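You operate a simulated robot arm through the tools that you are given. There is no shell and no other tool. Be economical: measure what you need, move in short steps, check, and stop when the job is done.

You run a simulated robot arm. Do the job below in one go: nothing can be reset, and whatever is moved stays where it is left.

Task
Set the controls near the back of the microphone bench top. At the end: the sliding lid of the battery charger is set to shut; the channel dial of the receiver is turned to 4; the grey module (marked "62") from the back of the microphone bench top stands on top of the purple large lilac frame; the slot dial of the battery tester is turned to 3; whatever was shut is shut again. Leave all else as you found it, and nothing knocked over.

The check looks at the end state, three seconds after you hand in, the way a careful person would. Anything else that was tipped, shoved, dropped, spilled or broken makes it a failure. Lids that push on must go on centred and level and be pressed home; caps that screw on are set level and turned clockwise until they are tight.

Robot
A 7-joint arm with a two-finger parallel gripper, fixed in place. Base frame: the origin is at the foot of the arm, x ahead of it, y to its left, z up; the work surface is at about z = 0. Units: m, degrees, N and s.
With the tool pointing down near the work surface it reaches from about 0.22 to 0.58 m from the base axis. Its first joint turns from -66.0 to 66.0 degrees. Payload 2.5 kg.
Tool frame: the origin (TCP) lies between the finger pads and is the grasp point; the fingertips stand 0.023 m ahead of it; z points along the fingers, y is the line along which they close. The gripper opens to 0.094 m. The fingers are 0.038 m wide and 0.01 m thick; the gripper's body (0.054 by 0.096 m) begins 0.039 m behind the TCP.
Orientation is that of the tool frame in the base frame, as [roll, pitch, yaw] about the fixed x, y, z axes, in that order (R = Rz(yaw) Ry(pitch) Rx(roll)). With the fingers straight down and closing along the base's y, the tool's x points along the base's -x, its y along +y and its z along -z.

Tools
- The arm moves only by the tool servo_tool. Its argument "targets" is a list that holds one entry, the list of rows, each a list of 6 numbers: the shift along the tool's x, y, z in m, then the turn, a rotation vector about the tool's x, y, z in degrees. In form: [[[tx, ty, tz, rx, ry, rz], ...]]. A call has 1 to 12 rows; each row shifts and turns the commanded pose from where the row before left it, along the tool's axes as they then stand. "fingers" is the opening, from 0 (shut) to 1 (fully open), set as the call begins (left out, the last holds). A row lasts 0.2 s, in which the tool goes at most 0.05 m and 8.6 degrees; a call with a longer step from one row to the next is refused whole, and so is a gripper value outside its range. A pose out of reach is approached as far as the arm can. The call stops where the force on the tool passes 40 N (or 10 N more than at its start, if that is more) or the arm is blocked; 0.2 s more then pass. Each finger travels about 0.108 m/s and halts on what it meets, pressing with about 38 N; the grip force reading is that of the motor and also rises with nothing between the fingers. The clock runs only during rows and for 0.2 s after the last one: add rows that do not move to give the fingers time. It gives the time, the measured TCP pose, the force on the tool (base axes), the opening and the grip force at its end, in the units of the frame above (readings bear some noise), with the torque about the TCP (base axes, N m) and any sound that the robot's microphone picked up.
- Cameras (640 x 400 px; columns grow to the right, rows downward): "scene" is fixed at [0.1285, -0.4121, 0.5453]; the picture's right is [0.75, -0.66, 0.00], its down [-0.36, -0.42, -0.83] and it looks along [0.55, 0.63, -0.55] (base axes); focal length 338 px, centre (320, 200). "wrist" rides on the gripper at [0.087, 0.016, -0.074] in the tool frame; the picture's right is [-0.18, 0.98, 0.00], its down [-0.58, -0.11, -0.81] and it looks along [-0.79, -0.15, 0.59] (tool axes); focal length 243 px, centre (320, 200). There is no depth. A picture from a camera that has moved, and an enlarged one, comes with that camera's place and axes in the base frame and with its lens.
- get_image(camera): a new picture of that camera. The clock stands still meanwhile.
- inspect(camera, box): a new picture of the part [left, top, right, bottom] of that camera's present view, enlarged. The clock stands still meanwhile.
- hand_in(): hands the job in; it is judged then, once.

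Go step by step. Nothing tells you positions but the pictures and the camera data: compare them with the known pose of the tool, close in by small moves and look again before you grip or let go. The budget is 120 turns and 64 pictures, counting those below and the enlarged ones. Unless the task says otherwise, let go and move clear before handing in, and close with one line.

The tools are called after "Request:" as name(argument=value, ...) on one line, values as JSON. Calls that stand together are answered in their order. servo_tool: Moves the arm, as the interface text tells. Its arguments: {"type":"object","properties":{"targets":{"type":"array"},"fingers":{"type":"number"}},"required":["targets"]} The other tools are called the same way: get_image (camera) takes a picture; inspect (camera, box) takes an enlarged picture of a part of a camera's view; hand_in () hands the job in.

At the start:

```text
clock: 0.0
ee_pos: [0.3384, 0.0269, 0.3549]
tool_rot: [-180.0, 0.0, 180.0]
contact_force: [-0.4, 0.4, 0.1]
ft_torque: [-0.05, -0.02, -0.01]
finger_gap: 0.0939
grip_force: 0.1
```

scene: 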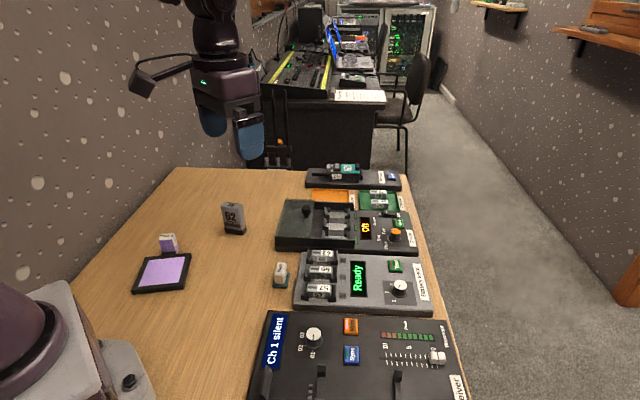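
wrist: 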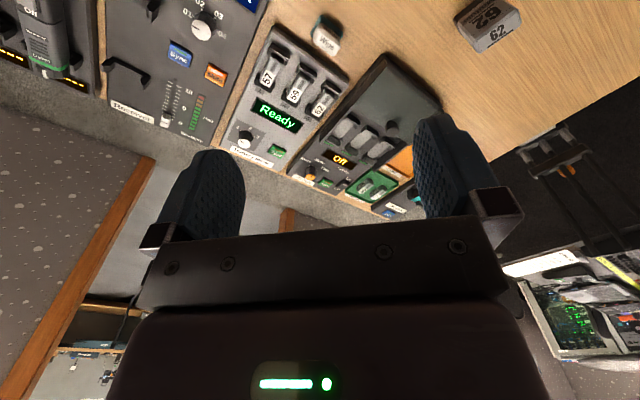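

I see a table with a receiver, a battery tester ("Ready"), a battery charger with a dark lid, a grey "62" module and a lilac frame. I'll zoom in for detail first.

Request:
inspect(camera="scene", box=[260, 180, 440, 300])

Request:
inspect(camera="scene", box=[240, 280, 480, 400])

Request:
inspect(camera="scene", box=[120, 190, 300, 310])

Request:
inspect(camera="wrist", box=[200, 0, 440, 220])

```text
3.33 times, centred on (350, 240) of scene
camera zoom: at [0.1285, -0.4121, 0.5453], right [0.75, -0.66, 0.0], down [-0.36, -0.42, -0.83], along [0.55, 0.63, -0.55], focal length 1128 px, centre (220, 67)
```

zoom: 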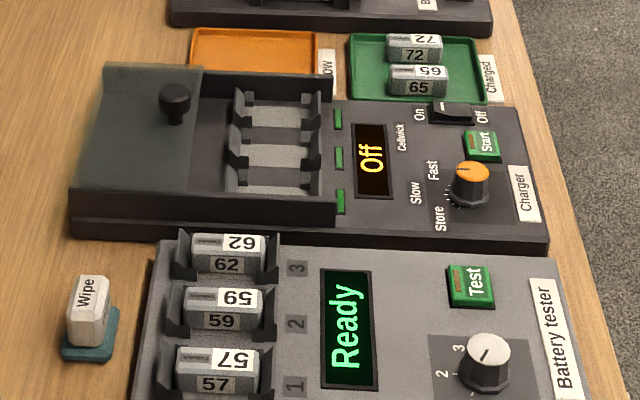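

```text
2.67 times, centred on (360, 340) of scene
camera zoom: at [0.1285, -0.4121, 0.5453], right [0.75, -0.66, 0.0], down [-0.36, -0.42, -0.83], along [0.55, 0.63, -0.55], focal length 902 px, centre (213, -173)
```

zoom: 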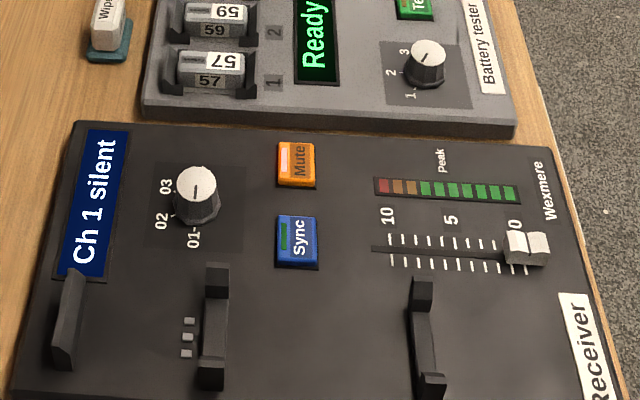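

```text
3.33 times, centred on (210, 250) of scene
camera zoom: at [0.1285, -0.4121, 0.5453], right [0.75, -0.66, 0.0], down [-0.36, -0.42, -0.83], along [0.55, 0.63, -0.55], focal length 1128 px, centre (687, 33)
```

zoom: 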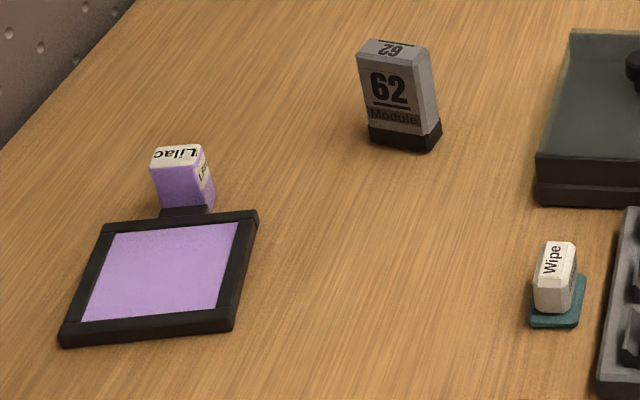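

```text
1.82 times, centred on (320, 110) of wrist
camera zoom: at [0.2517, 0.0433, 0.4314], right [0.18, 0.98, 0.0], down [0.58, -0.11, 0.81], along [0.79, -0.15, -0.59], focal length 441 px, centre (320, 364)
```

zoom: 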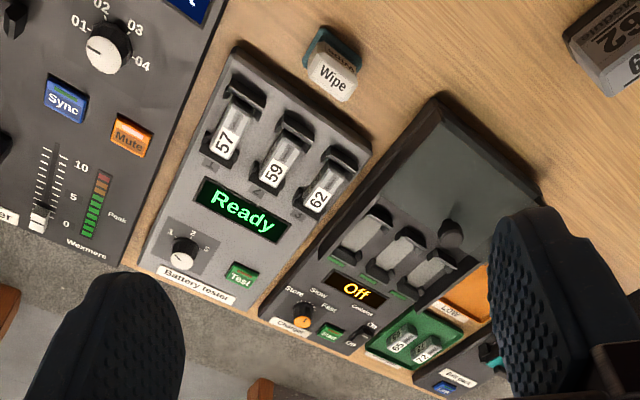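

The devices lie at about -50° yaw; the receiver dial is near (0.35, -0.14). I'll move above it for a closer look.

Request:
servo_tool(targets=[[[0, -0.034, 0.03, 0, 0, 0], [0, -0.034, 0.03, 0, 0, 0], [0, -0.034, 0.03, 0, 0, 0], [0, -0.034, 0.03, 0, 0, 0], [0, -0.034, 0.03, 0, 0, 0], [0, 0, 0, 0, 0, 0]]], fingers=0.6)

Request:
get_image(camera="wrist")

```text
clock: 1.4
ee_pos: [0.3376, -0.1424, 0.2043]
tool_rot: [-180.0, 0.0, -180.0]
contact_force: [-0.5, -0.6, -0.7]
ft_torque: [0.0, 0.03, -0.02]
finger_gap: 0.0564
grip_force: 0.1
```

```text
57 pictures are left
camera wrist: at [0.2509, -0.1271, 0.2803], right [0.18, 0.98, 0.0], down [0.58, -0.11, 0.81], along [0.79, -0.15, -0.59], focal length 243 px, centre (320, 200)
```

wrist: 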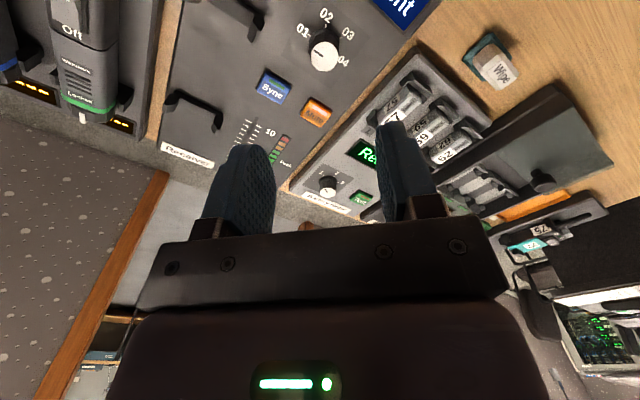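

Request:
inspect(camera="wrist", box=[250, 0, 400, 100])

Request:
inspect(camera="scene", box=[270, 310, 360, 370])

```text
4.00 times, centred on (325, 50) of wrist
camera zoom: at [0.2509, -0.1271, 0.2803], right [0.18, 0.98, 0.0], down [0.58, -0.11, 0.81], along [0.79, -0.15, -0.59], focal length 970 px, centre (300, 800)
```

zoom: 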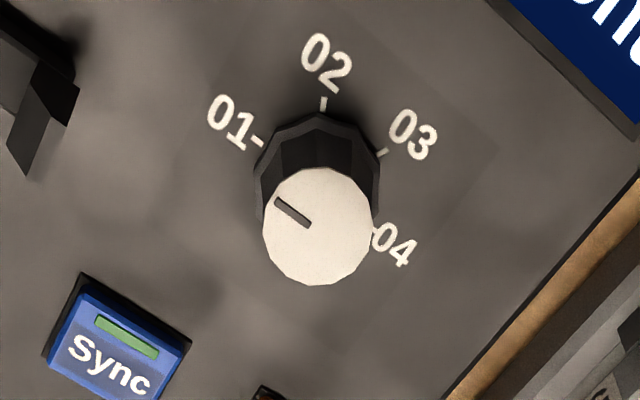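

```text
6.67 times, centred on (315, 340) of scene
camera zoom: at [0.1285, -0.4121, 0.5453], right [0.75, -0.66, 0.0], down [-0.36, -0.42, -0.83], along [0.55, 0.63, -0.55], focal length 2255 px, centre (353, -733)
```

zoom: 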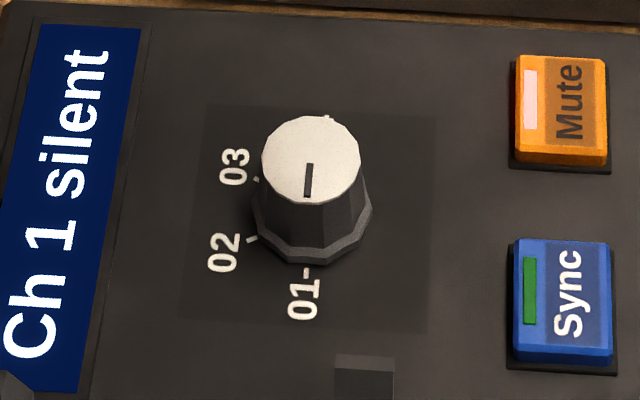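

Receiver dial at (0.352, -0.142), top z≈0.044, pointing to 01; 04 lies clockwise. I'll rotate the tool counterclockwise about 88° first, centre it, and look again.

Request:
servo_tool(targets=[[[-0.014, 0, 0.02, 0, 0, 0], [0, 0, 0.02, 0, 0, -8], [0, 0, 0.02, 0, 0, -8], [0, 0, 0.02, 0, 0, -8], [0, 0, 0, 0, 0, -8], [0, 0, 0, 0, 0, -8], [0, 0, 0, 0, 0, -8], [0, 0, 0, 0, 0, -8], [0, 0, 0, 0, 0, -8], [0, 0, 0, 0, 0, -8], [0, 0, 0, 0, 0, -8], [0, 0, 0, 0, 0, -8]]])

Request:
get_image(camera="wrist")

```text
clock: 4.0
ee_pos: [0.3519, -0.1444, 0.1258]
tool_rot: [-180.0, 0.0, -91.9]
contact_force: [0.3, -0.1, -0.5]
ft_torque: [0.0, -0.01, 0.04]
finger_gap: 0.0565
grip_force: 0.0
```

```text
54 pictures are left
camera wrist: at [0.3338, -0.2288, 0.2014], right [-0.98, 0.21, 0.0], down [0.13, 0.58, 0.81], along [0.17, 0.79, -0.59], focal length 243 px, centre (320, 200)
```

wrist: 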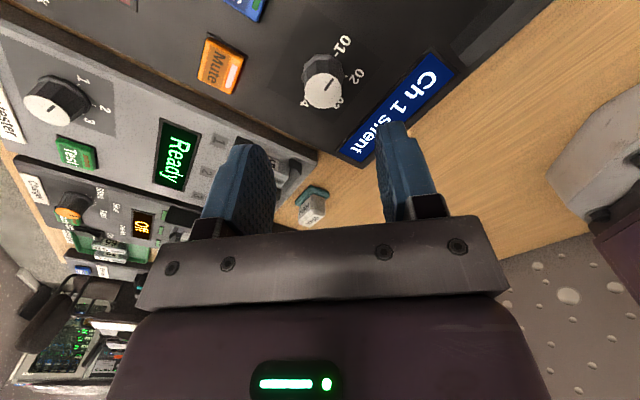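

Request:
servo_tool(targets=[[[-0.0025, 0.001, 0.02, 0, 0, 0], [0, 0, 0.02, 0, 0, 0], [0, 0, 0.015, 0, 0, 0], [0, 0, 0.012, 0, 0, 0], [0, 0, 0, 0, 0, 0]]])

Request:
get_image(camera="wrist")

Request:
inspect(camera="scene", box=[250, 290, 385, 380])

```text
clock: 5.2
ee_pos: [0.3524, -0.1392, 0.0573]
tool_rot: [180.0, 0.0, -91.9]
contact_force: [-1.0, 0.5, -1.0]
ft_torque: [-0.03, 0.02, 0.03]
finger_gap: 0.0567
grip_force: 0.1
```

```text
53 pictures are left
camera wrist: at [0.3331, -0.226, 0.1345], right [-0.98, 0.22, 0.0], down [0.13, 0.58, 0.81], along [0.18, 0.79, -0.59], focal length 243 px, centre (320, 200)
```

wrist: 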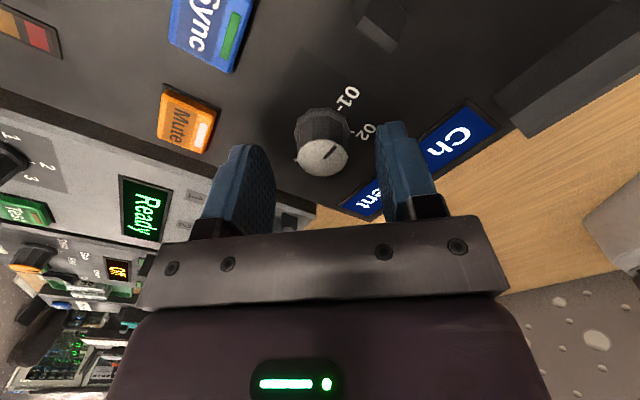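

```text
4.44 times, centred on (318, 335) of scene
camera zoom: at [0.1285, -0.4121, 0.5453], right [0.75, -0.66, 0.0], down [-0.36, -0.42, -0.83], along [0.55, 0.63, -0.55], focal length 1503 px, centre (331, -400)
```

zoom: 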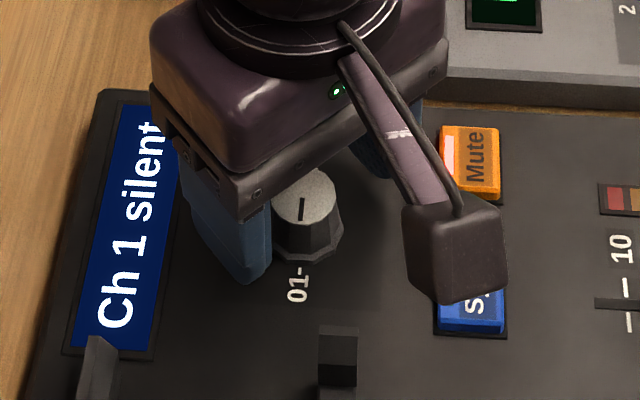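

Request:
servo_tool(targets=[[[0.001, 0.002, 0.004, 0, 0, 0], [0, 0, 0, 0, 0, 0]]])

Request:
servo_tool(targets=[[[0, 0, 0, 0, 0, 0], [0, 0, 0, 0, 0, 0], [0, 0, 0, 0, 0, 0]]], fingers=0.15)

```text
clock: 5.8
ee_pos: [0.3495, -0.1405, 0.0542]
tool_rot: [179.9, 0.0, -92.0]
contact_force: [-0.1, -0.3, -0.3]
ft_torque: [-0.02, -0.04, -0.02]
finger_gap: 0.0563
grip_force: 0.0
```

```text
clock: 6.6
ee_pos: [0.3508, -0.1416, 0.0554]
tool_rot: [-179.8, 0.0, -91.9]
contact_force: [11.8, -2.8, -11.4]
ft_torque: [0.04, -0.28, -0.01]
finger_gap: 0.0256
grip_force: 45.1
```

Gripped the knob (25.6 mm). Now I turn clockwise.

Request:
servo_tool(targets=[[[0, 0, 0, 0, 0, 8], [0, 0, 0, 0, 0, 8], [0, 0, 0, 0, 0, 8], [0, 0, 0, 0, 0, 8], [0, 0, 0, 0, 0, 8], [0, 0, 0, 0, 0, 8], [0, 0, 0, 0, 0, 8], [0, 0, 0, 0, 0, 8], [0, 0, 0, 0, 0, 8], [0, 0, 0, 0, 0, 8]]])

Request:
get_image(camera="scene")

Request:
get_image(camera="wrist")

```text
clock: 8.8
ee_pos: [0.3509, -0.1422, 0.0554]
tool_rot: [-179.9, 0.3, -172.1]
contact_force: [15.6, -3.0, -4.2]
ft_torque: [0.02, -0.63, 0.01]
finger_gap: 0.0256
grip_force: 44.5
```

```text
51 pictures are left
```

scene: 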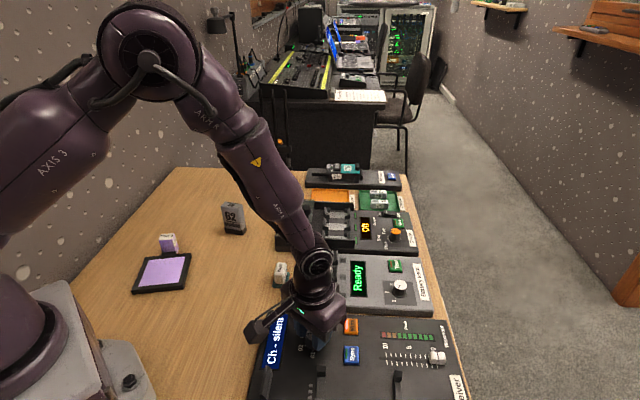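

```text
50 pictures are left
camera wrist: at [0.2626, -0.1372, 0.1305], right [0.05, 1.0, 0.0], down [0.59, -0.03, 0.81], along [0.81, -0.04, -0.59], focal length 243 px, centre (320, 200)
```

wrist: 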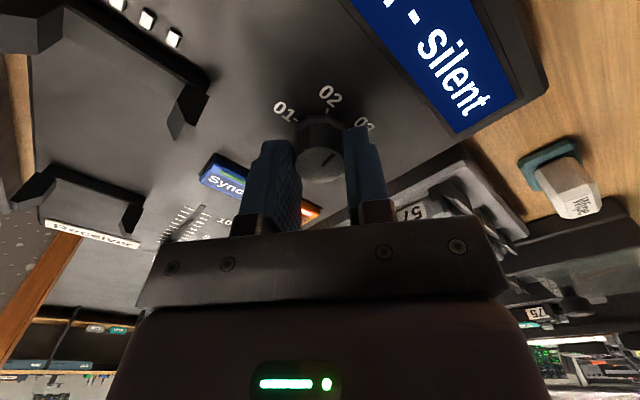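

The display now reads "Ch -", between positions. I keep turning.

Request:
servo_tool(targets=[[[0, 0, 0, 0, 0, 8], [0, 0, 0, 0, 0, 8], [0, 0, 0, 0, 0, 8], [0, 0, 0, 0, 0, 8], [0, 0, 0, 0, 0, 8], [0, 0, 0, 0, 0, 8], [0, 0, 0, 0, 0, 8], [0, 0, 0, 0, 0, 8]]])

Request:
inspect(camera="scene", box=[240, 290, 390, 390])

```text
clock: 10.6
ee_pos: [0.3502, -0.141, 0.0551]
tool_rot: [179.9, 0.2, 124.0]
contact_force: [16.3, -1.5, 3.9]
ft_torque: [-0.44, -0.63, 0.03]
finger_gap: 0.026
grip_force: 45.8
```

```text
4.00 times, centred on (315, 340) of scene
camera zoom: at [0.1285, -0.4121, 0.5453], right [0.75, -0.66, 0.0], down [-0.36, -0.42, -0.83], along [0.55, 0.63, -0.55], focal length 1353 px, centre (340, -360)
```

zoom: 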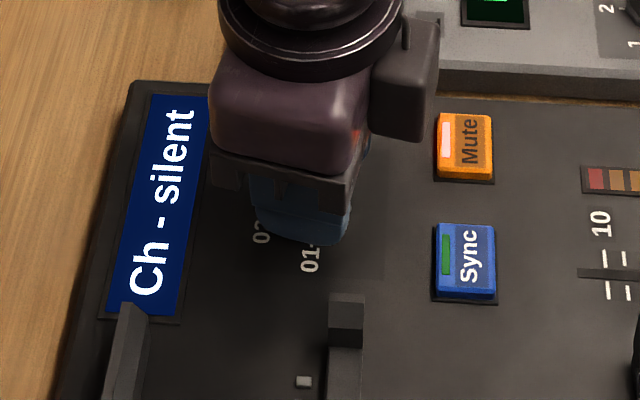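

Request:
servo_tool(targets=[[[0, 0, 0, 0, 0, 8], [0, 0, 0, 0, 0, 0]]])

Request:
inspect(camera="scene", box=[240, 290, 390, 390])

Request:
get_image(camera="wrist")

```text
clock: 11.2
ee_pos: [0.3498, -0.1426, 0.054]
tool_rot: [179.9, 0.2, 116.0]
contact_force: [14.9, -1.2, 6.2]
ft_torque: [-0.47, -0.57, 0.03]
finger_gap: 0.0257
grip_force: 45.3
```

```text
4.00 times, centred on (315, 340) of scene
camera zoom: at [0.1285, -0.4121, 0.5453], right [0.75, -0.66, 0.0], down [-0.36, -0.42, -0.83], along [0.55, 0.63, -0.55], focal length 1353 px, centre (340, -360)
```

zoom: 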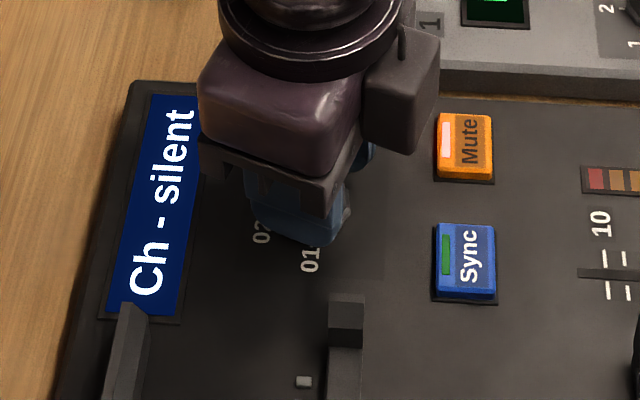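

```text
47 pictures are left
camera wrist: at [0.3271, -0.0567, 0.1307], right [0.96, 0.27, 0.0], down [0.15, -0.57, 0.81], along [0.22, -0.78, -0.59], focal length 243 px, centre (320, 200)
```

wrist: 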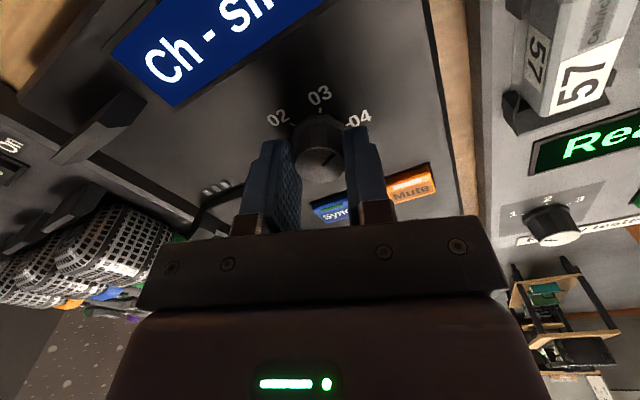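

Request:
inspect(camera="wrist", box=[260, 80, 380, 200])

```text
3.33 times, centred on (320, 140) of wrist
camera zoom: at [0.3271, -0.0567, 0.1307], right [0.96, 0.27, 0.0], down [0.15, -0.57, 0.81], along [0.22, -0.78, -0.59], focal length 809 px, centre (320, 400)
```

zoom: 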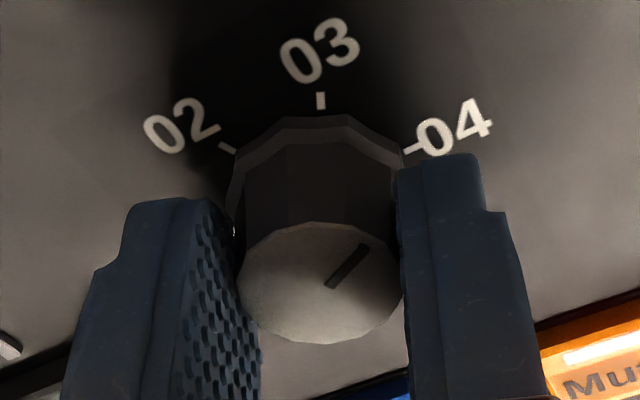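

The pointer sits about 33° past 03 and the step is about 60°, so it needs roughly 28° more.

Request:
servo_tool(targets=[[[0, 0, 0, 0, 0, 7], [0, 0, 0, 0, 0, 7], [0, 0, 0, 0, 0, 7], [0, 0, 0, 0, 0, 7], [0, 0, 0, 0, 0, 0]]])

Request:
get_image(camera="wrist")

```text
clock: 12.4
ee_pos: [0.3518, -0.1412, 0.0555]
tool_rot: [179.8, 0.1, 88.1]
contact_force: [16.3, -3.8, 2.0]
ft_torque: [-0.2, -0.36, 0.6]
finger_gap: 0.0256
grip_force: 45.5
```

```text
45 pictures are left
camera wrist: at [0.3696, -0.0556, 0.1309], right [0.98, -0.22, 0.0], down [-0.13, -0.58, 0.81], along [-0.17, -0.79, -0.59], focal length 243 px, centre (320, 200)
```

wrist: 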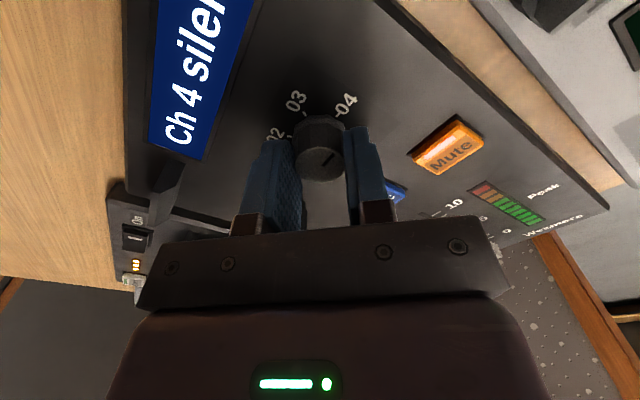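

The display reads "Ch 4" and the torque indicates the end stop. I release and rise.

Request:
servo_tool(targets=[[[0, 0, 0, 0, 0, 0], [0, 0, 0, 0, 0, 0], [0, 0, -0.03, 0, 0, 0], [0, 0, -0.04, 0, 0, 0], [0, 0, -0.04, 0, 0, 0], [0, 0, 0, 0, 0, 0]]], fingers=0.6)

Request:
inspect(camera="wrist", box=[200, 0, 440, 160])

```text
clock: 13.8
ee_pos: [0.3476, -0.1409, 0.1659]
tool_rot: [-180.0, 0.0, 88.0]
contact_force: [0.2, -0.3, 0.2]
ft_torque: [-0.01, -0.01, -0.02]
finger_gap: 0.0565
grip_force: 0.1
```

```text
2.50 times, centred on (320, 80) of wrist
camera zoom: at [0.3682, -0.0549, 0.2414], right [0.98, -0.22, 0.0], down [-0.13, -0.58, 0.81], along [-0.18, -0.79, -0.59], focal length 606 px, centre (320, 500)
```

zoom: 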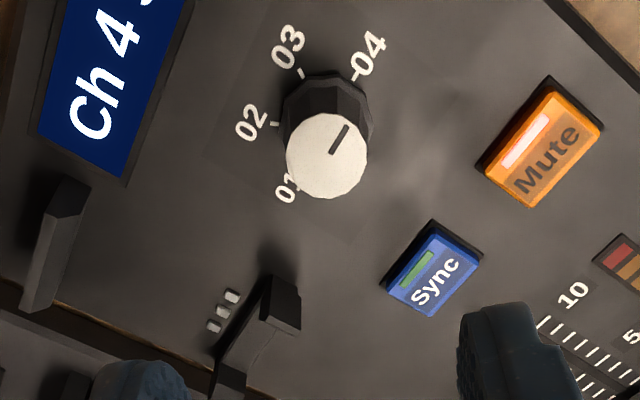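

Dial at 04. Next I turn the tool back and move toward the tester dial.

Request:
servo_tool(targets=[[[0, 0, -0.03, 0, 0, -8.4], [0, 0, 0, 0, 0, -8.4], [0, 0, 0, 0, 0, -8.4], [0, 0, 0, 0, 0, -8.4], [0, 0, 0, 0, 0, -8.4], [0, 0, 0, 0, 0, -8.4], [0, 0, 0, 0, 0, -8.4], [0, 0, 0, 0, 0, -8.4], [0, 0, 0, 0, 0, -8.4], [0, 0, 0, 0, 0, -8.4], [0, 0, 0, 0, 0, -8]]])

Request:
servo_tool(targets=[[[-0.04, 0, 0, 0, 0, 0], [-0.04, 0, 0, 0, 0, 0], [-0.04, -0.01, 0, 0, 0, 0], [-0.03, -0.01, 0.03, 0, 0, 0], [0, 0, 0.02, 0, 0, 0], [0, 0, 0, 0, 0, 0]]])

Request:
get_image(camera="wrist")

```text
clock: 16.2
ee_pos: [0.3491, -0.1417, 0.1937]
tool_rot: [-180.0, 0.0, -179.8]
contact_force: [-0.5, -0.2, 0.0]
ft_torque: [0.02, 0.03, 0.0]
finger_gap: 0.0565
grip_force: 0.0
```

```text
clock: 17.6
ee_pos: [0.4999, -0.1608, 0.1451]
tool_rot: [179.9, -0.1, -180.0]
contact_force: [-0.3, 0.7, 0.7]
ft_torque: [0.03, -0.03, 0.03]
finger_gap: 0.0564
grip_force: 0.0
```

```text
43 pictures are left
camera wrist: at [0.4126, -0.1448, 0.2208], right [0.18, 0.98, 0.0], down [0.58, -0.11, 0.81], along [0.79, -0.15, -0.59], focal length 243 px, centre (320, 200)
```

wrist: 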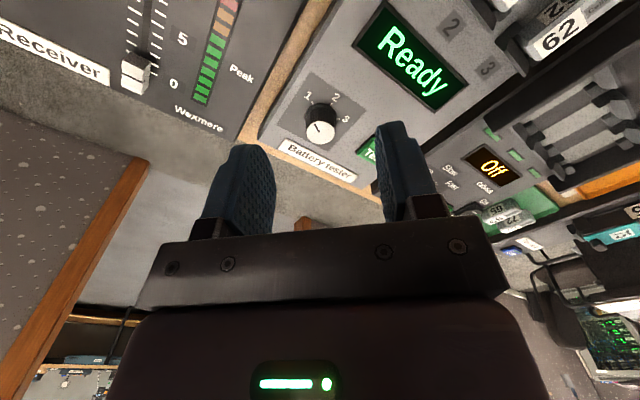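

Request:
inspect(camera="wrist", box=[260, 60, 410, 160])

Request:
inspect(camera="scene", box=[360, 255, 450, 315])

```text
4.00 times, centred on (335, 110) of wrist
camera zoom: at [0.4126, -0.1448, 0.2208], right [0.18, 0.98, 0.0], down [0.58, -0.11, 0.81], along [0.79, -0.15, -0.59], focal length 970 px, centre (260, 560)
```

zoom: 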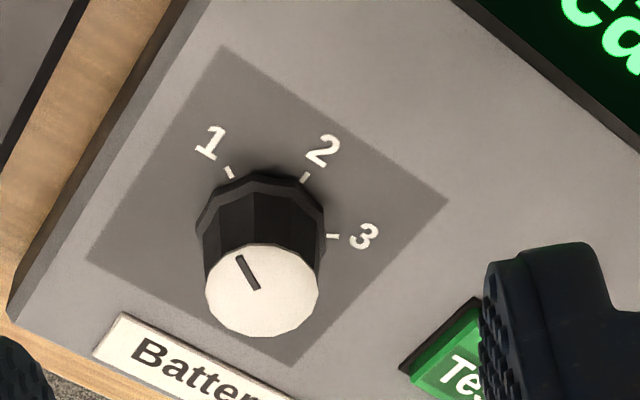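

```text
6.67 times, centred on (405, 285) of scene
camera zoom: at [0.1285, -0.4121, 0.5453], right [0.75, -0.66, 0.0], down [-0.36, -0.42, -0.83], along [0.55, 0.63, -0.55], focal length 2255 px, centre (-247, -367)
```

zoom: 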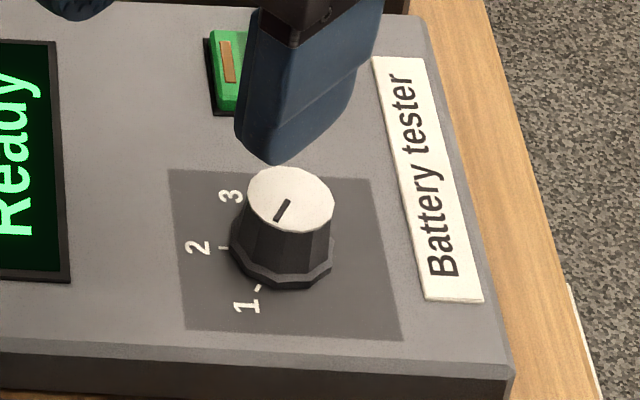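

Tester dial points to 1 at (0.549, -0.170), top z≈0.045; it needs about 120° clockwise. I move above it and pre-rotate counterclockwise 60°.

Request:
servo_tool(targets=[[[-0.025, -0.005, 0, 0, 0, 0], [-0.024, -0.004, 0, 0, 0, 0], [0, 0, 0.01, 0, 0, -8], [0, 0, 0.01, 0, 0, -8], [0, 0, 0.01, 0, 0, -8], [0, 0, 0, 0, 0, -8], [0, 0, 0, 0, 0, -8], [0, 0, 0, 0, 0, -8], [0, 0, 0, 0, 0, -8], [0, 0, 0, 0, 0, -8], [0, 0, 0, 0, 0, 0]]], fingers=0.47)

Request:
get_image(camera="wrist")

```text
clock: 20.0
ee_pos: [0.5487, -0.1693, 0.1155]
tool_rot: [179.9, 0.0, -115.7]
contact_force: [-0.9, -0.3, -0.2]
ft_torque: [-0.01, -0.02, -0.01]
finger_gap: 0.0443
grip_force: 0.0
```

```text
40 pictures are left
camera wrist: at [0.4959, -0.2409, 0.1906], right [-0.8, 0.59, 0.0], down [0.35, 0.48, 0.81], along [0.48, 0.65, -0.59], focal length 243 px, centre (320, 200)
```

wrist: 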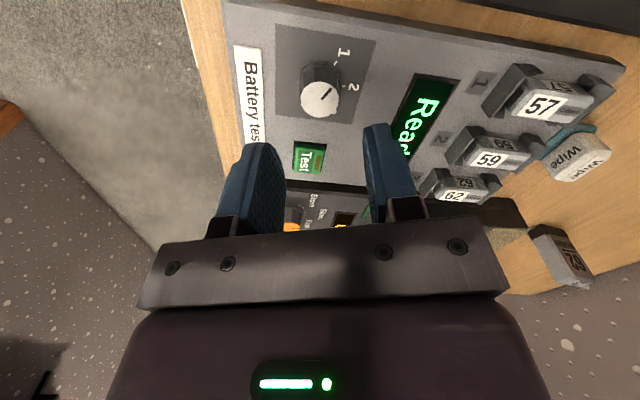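

Request:
servo_tool(targets=[[[0.0015, 0, 0.02, 0, 0, 0], [0, 0, 0.02, 0, 0, 0], [0, 0, 0.012, 0, 0, 0], [0, 0, 0.006, 0, 0, 0], [0, 0, 0, 0, 0, 0]]])

Request:
get_image(camera="wrist")

```text
clock: 21.2
ee_pos: [0.5484, -0.1709, 0.0561]
tool_rot: [-179.9, 0.0, -116.0]
contact_force: [-0.5, -0.2, -0.2]
ft_torque: [-0.01, 0.01, 0.01]
finger_gap: 0.0442
grip_force: 0.1
```

```text
39 pictures are left
camera wrist: at [0.4955, -0.2419, 0.1322], right [-0.8, 0.6, 0.0], down [0.35, 0.48, 0.81], along [0.48, 0.65, -0.59], focal length 243 px, centre (320, 200)
```

wrist: 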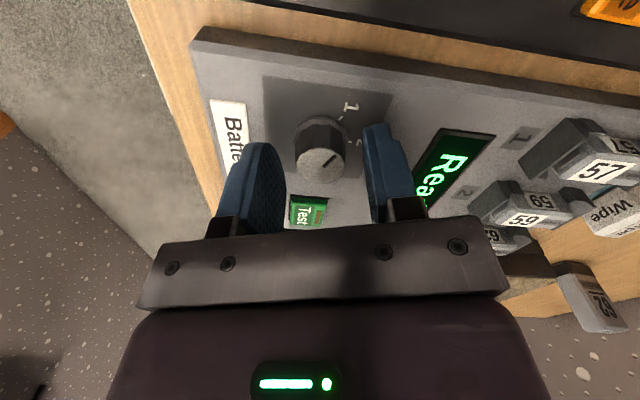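

Request:
servo_tool(targets=[[[0, 0.001, 0.001, 0, 0, 0], [0, 0, 0, 0, 0, 0], [0, 0, 0, 0, 0, 0]]], fingers=0.15)

Request:
servo_tool(targets=[[[0, 0, 0, 0, 0, 8], [0, 0, 0, 0, 0, 8], [0, 0, 0, 0, 0, 8], [0, 0, 0, 0, 0, 8], [0, 0, 0, 0, 0, 8], [0, 0, 0, 0, 0, 8], [0, 0, 0, 0, 0, 8], [0, 0, 0, 0, 0, 8], [0, 0, 0, 0, 0, 8], [0, 0, 0, 0, 0, 8], [0, 0, 0, 0, 0, 8], [0, 0, 0, 0, 0, 8]]])

Request:
get_image(camera="wrist")

```text
clock: 22.0
ee_pos: [0.549, -0.1708, 0.0562]
tool_rot: [-179.7, -0.1, -116.0]
contact_force: [12.6, -3.2, -4.3]
ft_torque: [-0.51, -0.14, -0.15]
finger_gap: 0.0258
grip_force: 44.8
```

```text
clock: 24.6
ee_pos: [0.5479, -0.1686, 0.0563]
tool_rot: [179.9, -0.2, 148.1]
contact_force: [-11.2, 22.5, 22.9]
ft_torque: [0.12, -0.09, 0.03]
finger_gap: 0.0256
grip_force: 45.1
```

```text
38 pictures are left
camera wrist: at [0.4827, -0.1096, 0.1322], right [0.68, 0.74, 0.0], down [0.44, -0.4, 0.8], along [0.59, -0.54, -0.59], focal length 243 px, centre (320, 200)
```

wrist: 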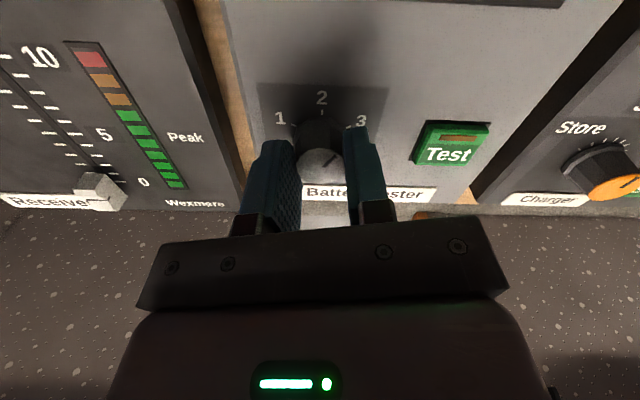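

Request:
servo_tool(targets=[[[0, 0, 0, 0, 0, 8], [0, 0, 0, 0, 0, 8], [0, 0, 0, 0, 0, 7], [0, 0, 0, 0, 0, 0]]])

Request:
inspect(camera="wrist", box=[240, 70, 400, 200])

```text
clock: 25.6
ee_pos: [0.5477, -0.1676, 0.0567]
tool_rot: [179.8, 0.0, 125.0]
contact_force: [-1.5, 21.7, 17.7]
ft_torque: [0.62, 0.02, 0.0]
finger_gap: 0.0254
grip_force: 44.9
```

```text
3.08 times, centred on (320, 135) of wrist
camera zoom: at [0.5112, -0.0887, 0.1321], right [0.91, 0.41, 0.0], down [0.24, -0.54, 0.8], along [0.33, -0.73, -0.59], focal length 746 px, centre (320, 400)
```

zoom: 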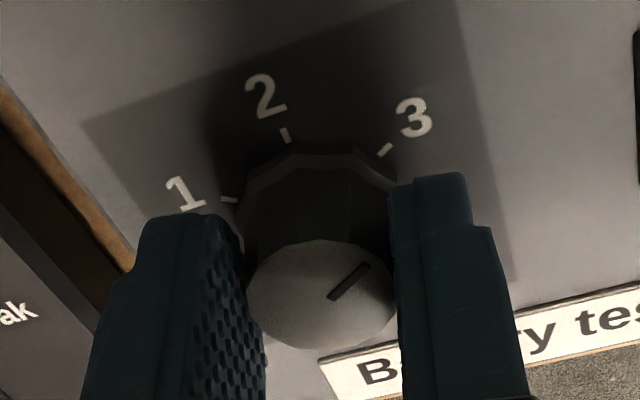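

The pointer lines up with 3. I release and lift.

Request:
servo_tool(targets=[[[0, 0, 0, 0, 0, 0], [0, 0, 0, 0, 0, 0], [0, 0, -0.03, 0, 0, 0], [0, 0, -0.04, 0, 0, 0], [0, 0, -0.02, 0, 0, 0], [0, 0, 0, 0, 0, 0]]], fingers=0.47)

Request:
inspect(camera="wrist", box=[240, 0, 440, 160])

Request:
inspect(camera="scene", box=[270, 180, 430, 290])

```text
clock: 27.0
ee_pos: [0.5463, -0.1707, 0.1466]
tool_rot: [180.0, 0.0, 124.9]
contact_force: [-0.8, -0.1, -0.8]
ft_torque: [-0.03, 0.02, -0.03]
finger_gap: 0.0439
grip_force: 0.0
```

```text
2.50 times, centred on (340, 80) of wrist
camera zoom: at [0.5102, -0.0908, 0.2223], right [0.91, 0.41, 0.0], down [0.25, -0.54, 0.81], along [0.33, -0.73, -0.59], focal length 606 px, centre (270, 500)
```

zoom: 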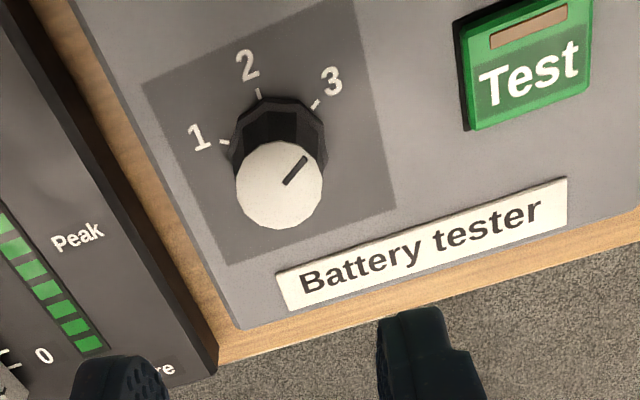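

```text
3.64 times, centred on (350, 235) of scene
camera zoom: at [0.1285, -0.4121, 0.5453], right [0.75, -0.66, 0.0], down [-0.36, -0.42, -0.83], along [0.55, 0.63, -0.55], focal length 1230 px, centre (211, 73)
```

zoom: 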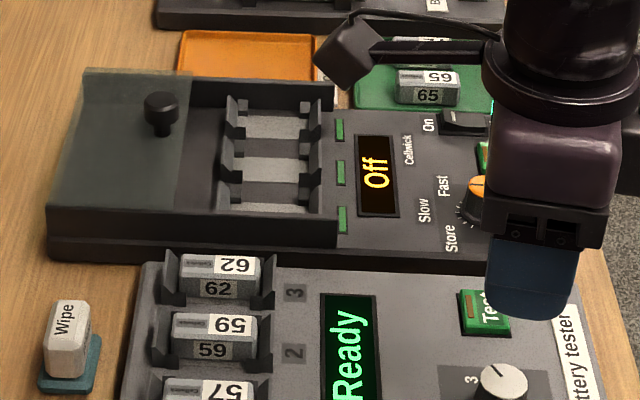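

The tester is at 3. Next is the charger lid; I rise, square the tool to yaw 180 and look from behind the knob.

Request:
servo_tool(targets=[[[0, 0, -0.03, 0, 0, -7.9], [0, 0, -0.02, 0, 0, -7.9], [0, 0, 0, 0, 0, -7.9], [0, 0, 0, 0, 0, -7.9], [0, 0, 0, 0, 0, -7.9], [0, 0, 0, 0, 0, -7.9], [0, 0, 0, 0, 0, -7.7], [0, 0, 0, 0, 0, 0]]])

Request:
servo_tool(targets=[[[0.03, 0.035, 0, 0, 0, 0], [0.03, 0.04, 0, 0, 0, 0], [0.02, 0.045, 0, 0, 0, 0], [0, 0.05, 0, 0, 0, 0], [0, 0.05, 0, 0, 0, 0], [0, 0.05, 0, 0, 0, 0], [0, 0, 0, 0, 0, 0]]])

Request:
get_image(camera="wrist")

```text
clock: 28.8
ee_pos: [0.5475, -0.1715, 0.1962]
tool_rot: [-179.9, 0.0, -179.7]
contact_force: [0.2, -0.2, -0.6]
ft_torque: [0.01, 0.0, 0.0]
finger_gap: 0.044
grip_force: 0.0
```

```text
clock: 30.4
ee_pos: [0.4675, 0.0999, 0.1968]
tool_rot: [179.9, 0.0, -179.9]
contact_force: [-0.1, 0.1, -0.7]
ft_torque: [-0.01, 0.01, 0.0]
finger_gap: 0.0443
grip_force: 0.0
```

```text
34 pictures are left
camera wrist: at [0.3799, 0.1161, 0.2724], right [0.18, 0.98, 0.0], down [0.58, -0.11, 0.81], along [0.79, -0.15, -0.59], focal length 243 px, centre (320, 200)
```

wrist: 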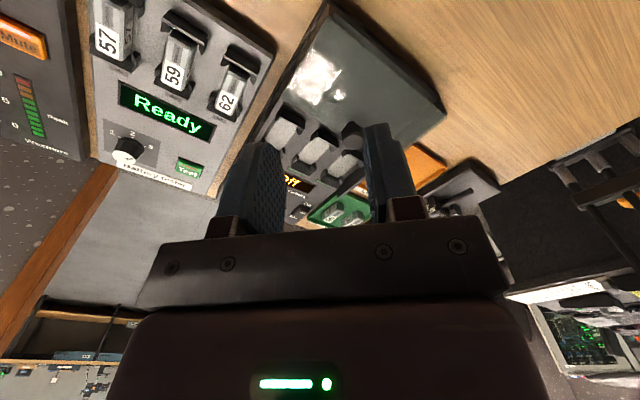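

Request:
inspect(camera="wrist", box=[240, 0, 460, 240])

```text
1.67 times, centred on (350, 120) of wrist
camera zoom: at [0.3799, 0.1161, 0.2724], right [0.18, 0.98, 0.0], down [0.58, -0.11, 0.81], along [0.79, -0.15, -0.59], focal length 404 px, centre (270, 333)
```

zoom: 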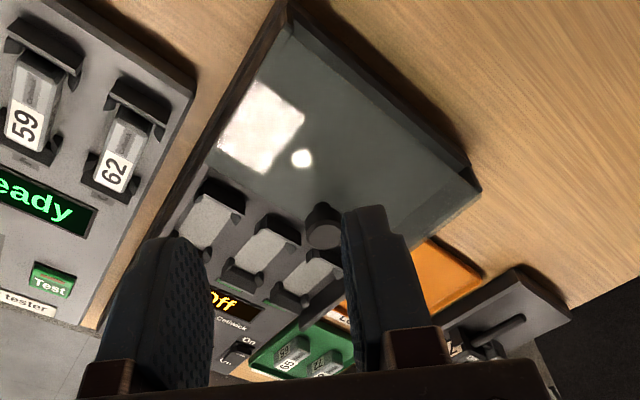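

Knob top ≈ (0.547, 0.118, 0.078); the lid slides toward about -45° yaw by ~9 cm, ending near radius 0.61, so I tilt the tool outward 18° and approach.

Request:
servo_tool(targets=[[[0, 0, 0, 0, -6, 0], [0, 0, 0, 0, -6, 0], [0, 0, 0, 0, -6, 0], [-0.008, 0.009, 0.029, 0, 0, 0], [-0.0075, 0.009, 0.0286, 0, 0, 0], [0, 0, 0, 0, 0, 0]]])

Request:
get_image(camera="wrist")

Request:
inspect(camera="scene", box=[250, 150, 410, 260])

```text
clock: 31.8
ee_pos: [0.4983, 0.1179, 0.1455]
tool_rot: [-179.9, 18.1, -179.9]
contact_force: [0.3, -0.1, -0.4]
ft_torque: [0.04, -0.02, 0.02]
finger_gap: 0.0442
grip_force: 0.1
```

```text
32 pictures are left
camera wrist: at [0.3931, 0.1337, 0.1911], right [0.17, 0.98, 0.06], down [0.3, -0.11, 0.95], along [0.94, -0.15, -0.32], focal length 243 px, centre (320, 200)
```

wrist: 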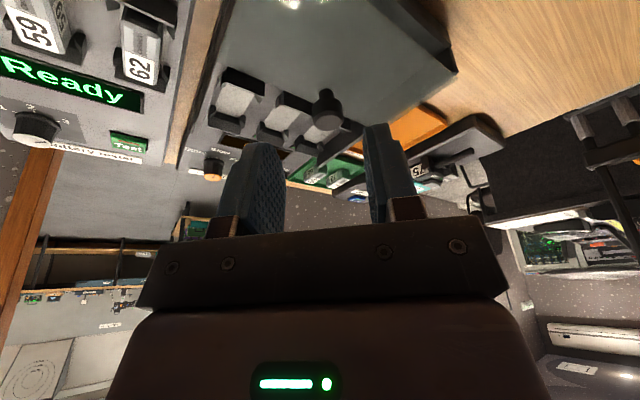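

```text
3.64 times, centred on (330, 205) of scene
camera zoom: at [0.1285, -0.4121, 0.5453], right [0.75, -0.66, 0.0], down [-0.36, -0.42, -0.83], along [0.55, 0.63, -0.55], focal length 1230 px, centre (284, 182)
```

zoom: 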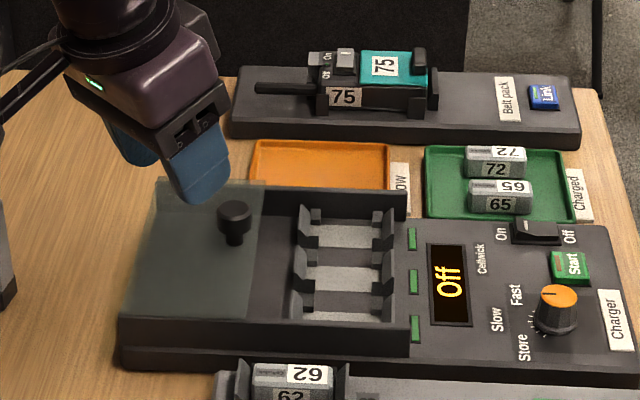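

Request:
servo_tool(targets=[[[-0.0089, 0, 0.021, 0, 0, 0], [-0.0089, 0, 0.021, 0, 0, 0], [-0.0088, 0, 0.0208, 0, 0, 0], [0, 0, 0, 0, 0, 0]]])

Request:
inspect(camera="wrist", box=[200, 60, 440, 240])

Request:
inspect(camera="scene", box=[250, 150, 410, 260])

```text
clock: 32.8
ee_pos: [0.5439, 0.1169, 0.0944]
tool_rot: [-180.0, 18.0, -179.9]
contact_force: [0.7, 0.2, 0.4]
ft_torque: [0.0, 0.0, -0.01]
finger_gap: 0.0441
grip_force: 0.1
```

```text
2.22 times, centred on (320, 150) of wrist
camera zoom: at [0.4382, 0.1336, 0.1396], right [0.17, 0.98, 0.06], down [0.3, -0.11, 0.95], along [0.94, -0.15, -0.32], focal length 539 px, centre (320, 311)
```

zoom: 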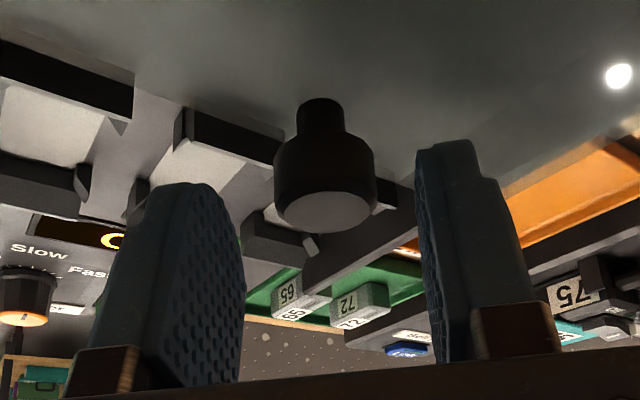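

```text
3.64 times, centred on (330, 205) of scene
camera zoom: at [0.1285, -0.4121, 0.5453], right [0.75, -0.66, 0.0], down [-0.36, -0.42, -0.83], along [0.55, 0.63, -0.55], focal length 1230 px, centre (284, 182)
```

zoom: 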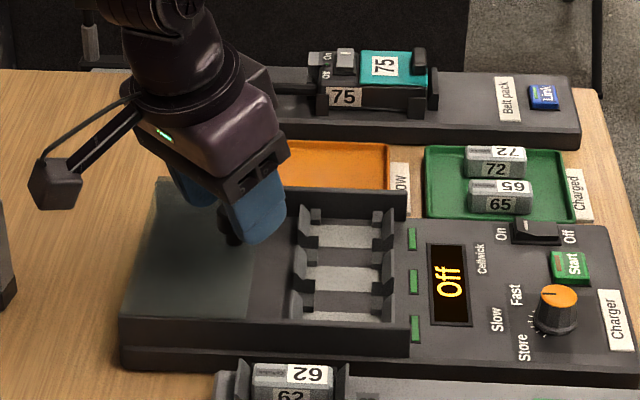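

Request:
servo_tool(targets=[[[0.002, 0, 0.007, 0, 0, 0], [0, 0, 0, 0, 0, 0]]])

Request:
servo_tool(targets=[[[0, 0, 0, 0, 0, 0], [0, 0, 0, 0, 0, 0], [0, 0, 0, 0, 0, 0]]], fingers=0.1)

```text
clock: 33.4
ee_pos: [0.544, 0.1181, 0.087]
tool_rot: [-179.9, 18.0, -179.8]
contact_force: [-0.6, 0.7, 0.4]
ft_torque: [0.0, -0.02, -0.01]
finger_gap: 0.044
grip_force: 0.1
```

```text
clock: 34.2
ee_pos: [0.5443, 0.1178, 0.087]
tool_rot: [179.8, 18.1, -179.8]
contact_force: [6.6, 6.7, -7.0]
ft_torque: [0.06, -0.19, 0.06]
finger_gap: 0.0228
grip_force: 44.9
```

Knob gripped (22.8 mm). I slide a few centimetres and check forces.

Request:
servo_tool(targets=[[[-0.00666, -0.0071, 0.00216, 0, 0, 0], [-0.00666, -0.0071, 0.00216, 0, 0, 0], [-0.00666, -0.0071, 0.00216, 0, 0, 0], [0, 0, 0, 0, 0, 0]]])

Request:
inspect(camera="scene", box=[250, 150, 410, 260])

```text
clock: 35.2
ee_pos: [0.5656, 0.0976, 0.0877]
tool_rot: [179.9, 18.0, -179.8]
contact_force: [8.3, 8.3, -2.7]
ft_torque: [0.17, 0.03, 0.14]
finger_gap: 0.0228
grip_force: 44.8
```

```text
3.64 times, centred on (330, 205) of scene
camera zoom: at [0.1286, -0.4121, 0.5453], right [0.75, -0.66, 0.0], down [-0.36, -0.42, -0.83], along [0.55, 0.63, -0.55], focal length 1230 px, centre (284, 182)
```

zoom: 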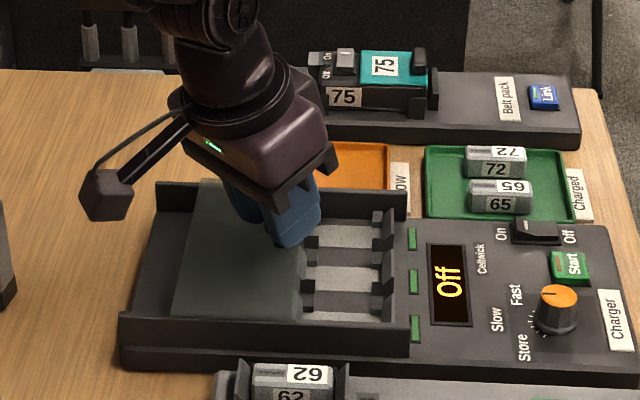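

Request:
servo_tool(targets=[[[-0.00666, -0.0071, 0.00216, 0, 0, 0], [-0.00666, -0.0071, 0.00216, 0, 0, 0], [-0.00666, -0.0071, 0.00216, 0, 0, 0], [-0.00666, -0.0071, 0.00216, 0, 0, 0], [0, 0, 0, 0, 0, 0]]])

Request:
inspect(camera="scene", box=[250, 150, 410, 260])

```text
clock: 36.4
ee_pos: [0.5941, 0.0681, 0.0866]
tool_rot: [179.9, 18.1, -179.8]
contact_force: [9.7, 10.2, 2.6]
ft_torque: [0.18, 0.5, 0.06]
finger_gap: 0.0226
grip_force: 45.3
```

```text
3.64 times, centred on (330, 205) of scene
camera zoom: at [0.1285, -0.4121, 0.5453], right [0.75, -0.66, 0.0], down [-0.36, -0.42, -0.83], along [0.55, 0.63, -0.55], focal length 1230 px, centre (284, 182)
```

zoom: 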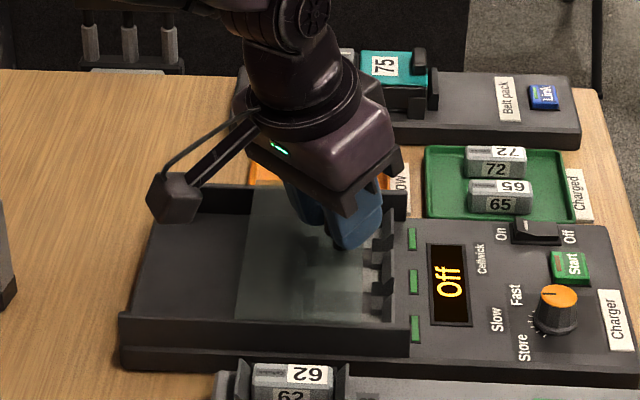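

Request:
servo_tool(targets=[[[-0.004, -0.0043, 0.0013, 0, 0, 0], [-0.004, -0.0043, 0.0013, 0, 0, 0], [-0.004, -0.0043, 0.0013, 0, 0, 0], [-0.004, -0.0043, 0.0013, 0, 0, 0], [0, 0, 0, 0, 0, 0]]])

Request:
inspect(camera="scene", box=[250, 150, 410, 260])

```text
clock: 37.6
ee_pos: [0.6114, 0.0509, 0.0874]
tool_rot: [179.9, 18.2, -179.7]
contact_force: [14.5, 14.1, 5.5]
ft_torque: [0.25, 0.2, 0.16]
finger_gap: 0.0229
grip_force: 44.9
```

```text
3.64 times, centred on (330, 205) of scene
camera zoom: at [0.1285, -0.4121, 0.5453], right [0.75, -0.66, 0.0], down [-0.36, -0.42, -0.83], along [0.55, 0.63, -0.55], focal length 1230 px, centre (284, 182)
```

zoom: 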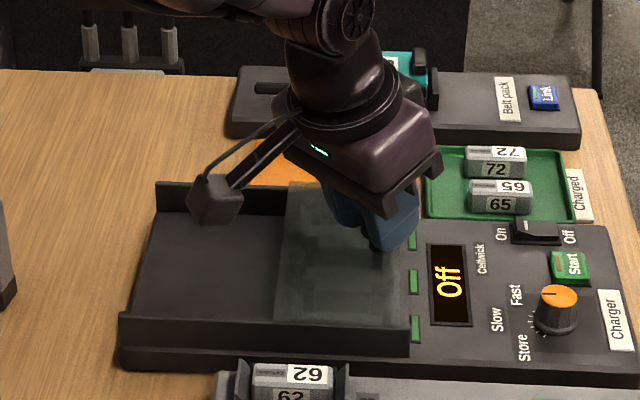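

Request:
servo_tool(targets=[[[-0.0045, -0.0025, 0.0015, 0, 0, 0], [-0.0037, -0.0035, 0.0012, 0, 0, 0], [-0.0037, -0.0035, 0.0012, 0, 0, 0], [0, 0, 0, 0, 0, 0]]])

Request:
inspect(camera="scene", box=[300, 180, 400, 250])

```text
clock: 38.1
ee_pos: [0.6142, 0.0488, 0.0875]
tool_rot: [180.0, 17.3, -179.7]
contact_force: [-9.0, 1.1, 6.6]
ft_torque: [-0.02, -0.1, -0.01]
finger_gap: 0.023
grip_force: 45.5
stopped in row 2: the force on the tool passed its limit at 44 N (the readings are from after the stop); the commanded pose is now the measured one
```

```text
5.71 times, centred on (350, 215) of scene
camera zoom: at [0.1285, -0.4122, 0.5453], right [0.75, -0.66, 0.0], down [-0.36, -0.42, -0.83], along [0.55, 0.63, -0.55], focal length 1933 px, centre (149, 114)
```

zoom: 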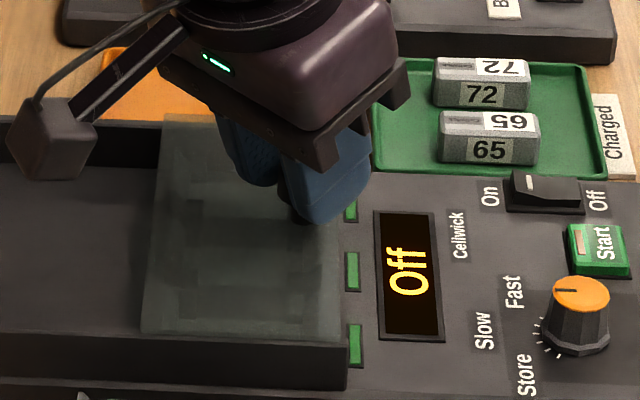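

The lid hit its end stop, so it is shut. I release and back away along the tool axis.

Request:
servo_tool(targets=[[[0, 0, 0, 0, 0, 0], [0, 0, 0, 0, 0, 0], [0, 0, -0.02, 0, 0, 0], [0, 0, -0.04, 0, 0, 0], [0, 0, -0.04, 0, 0, 0], [0.02, 0, -0.03, 0, 6, 0], [0.03, 0, 0, 0, 6, 0], [0.03, 0, 0, 0, 6, 0], [0, 0, 0, 0, 0, 0]]], fingers=0.5)

Request:
get_image(camera="scene")

```text
clock: 40.1
ee_pos: [0.4961, 0.0483, 0.1966]
tool_rot: [179.8, -0.7, -179.8]
contact_force: [0.0, 0.6, -0.2]
ft_torque: [0.04, -0.01, 0.01]
finger_gap: 0.0472
grip_force: 0.1
```

```text
24 pictures are left
```

scene: 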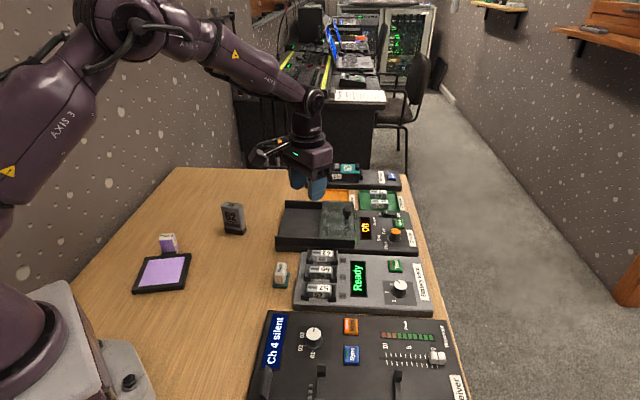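

Lid is shut. Next is the grey module near (0.418, 0.252); I go above it.

Request:
servo_tool(targets=[[[0.02, 0.03, -0.01, 0, -0.7, 0], [0.02, 0.045, 0, 0, 0, 0], [0.02, 0.045, 0, 0, 0, 0], [0.02, 0.045, 0, 0, 0, 0], [0.02, 0.037, 0, 0, 0, 0], [0, 0, 0, 0, 0, 0]]], fingers=0.9)

Request:
get_image(camera="wrist")

```text
clock: 41.5
ee_pos: [0.3956, 0.2494, 0.2089]
tool_rot: [179.9, 0.1, -179.9]
contact_force: [-0.7, -0.8, -0.5]
ft_torque: [-0.01, -0.02, 0.01]
finger_gap: 0.0846
grip_force: 0.0
```

```text
23 pictures are left
camera wrist: at [0.3087, 0.2653, 0.2832], right [0.18, 0.98, 0.0], down [0.58, -0.11, 0.81], along [0.79, -0.14, -0.59], focal length 243 px, centre (320, 200)
```

wrist: 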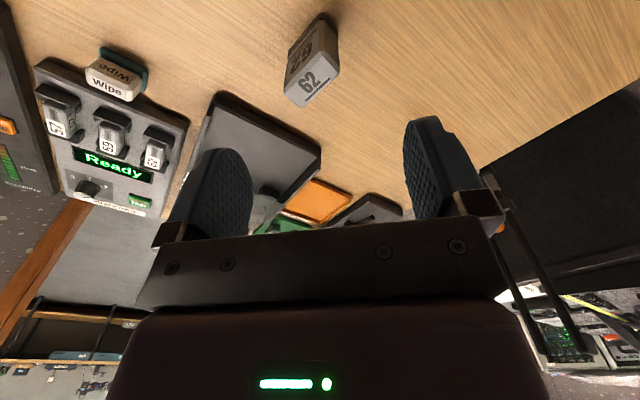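

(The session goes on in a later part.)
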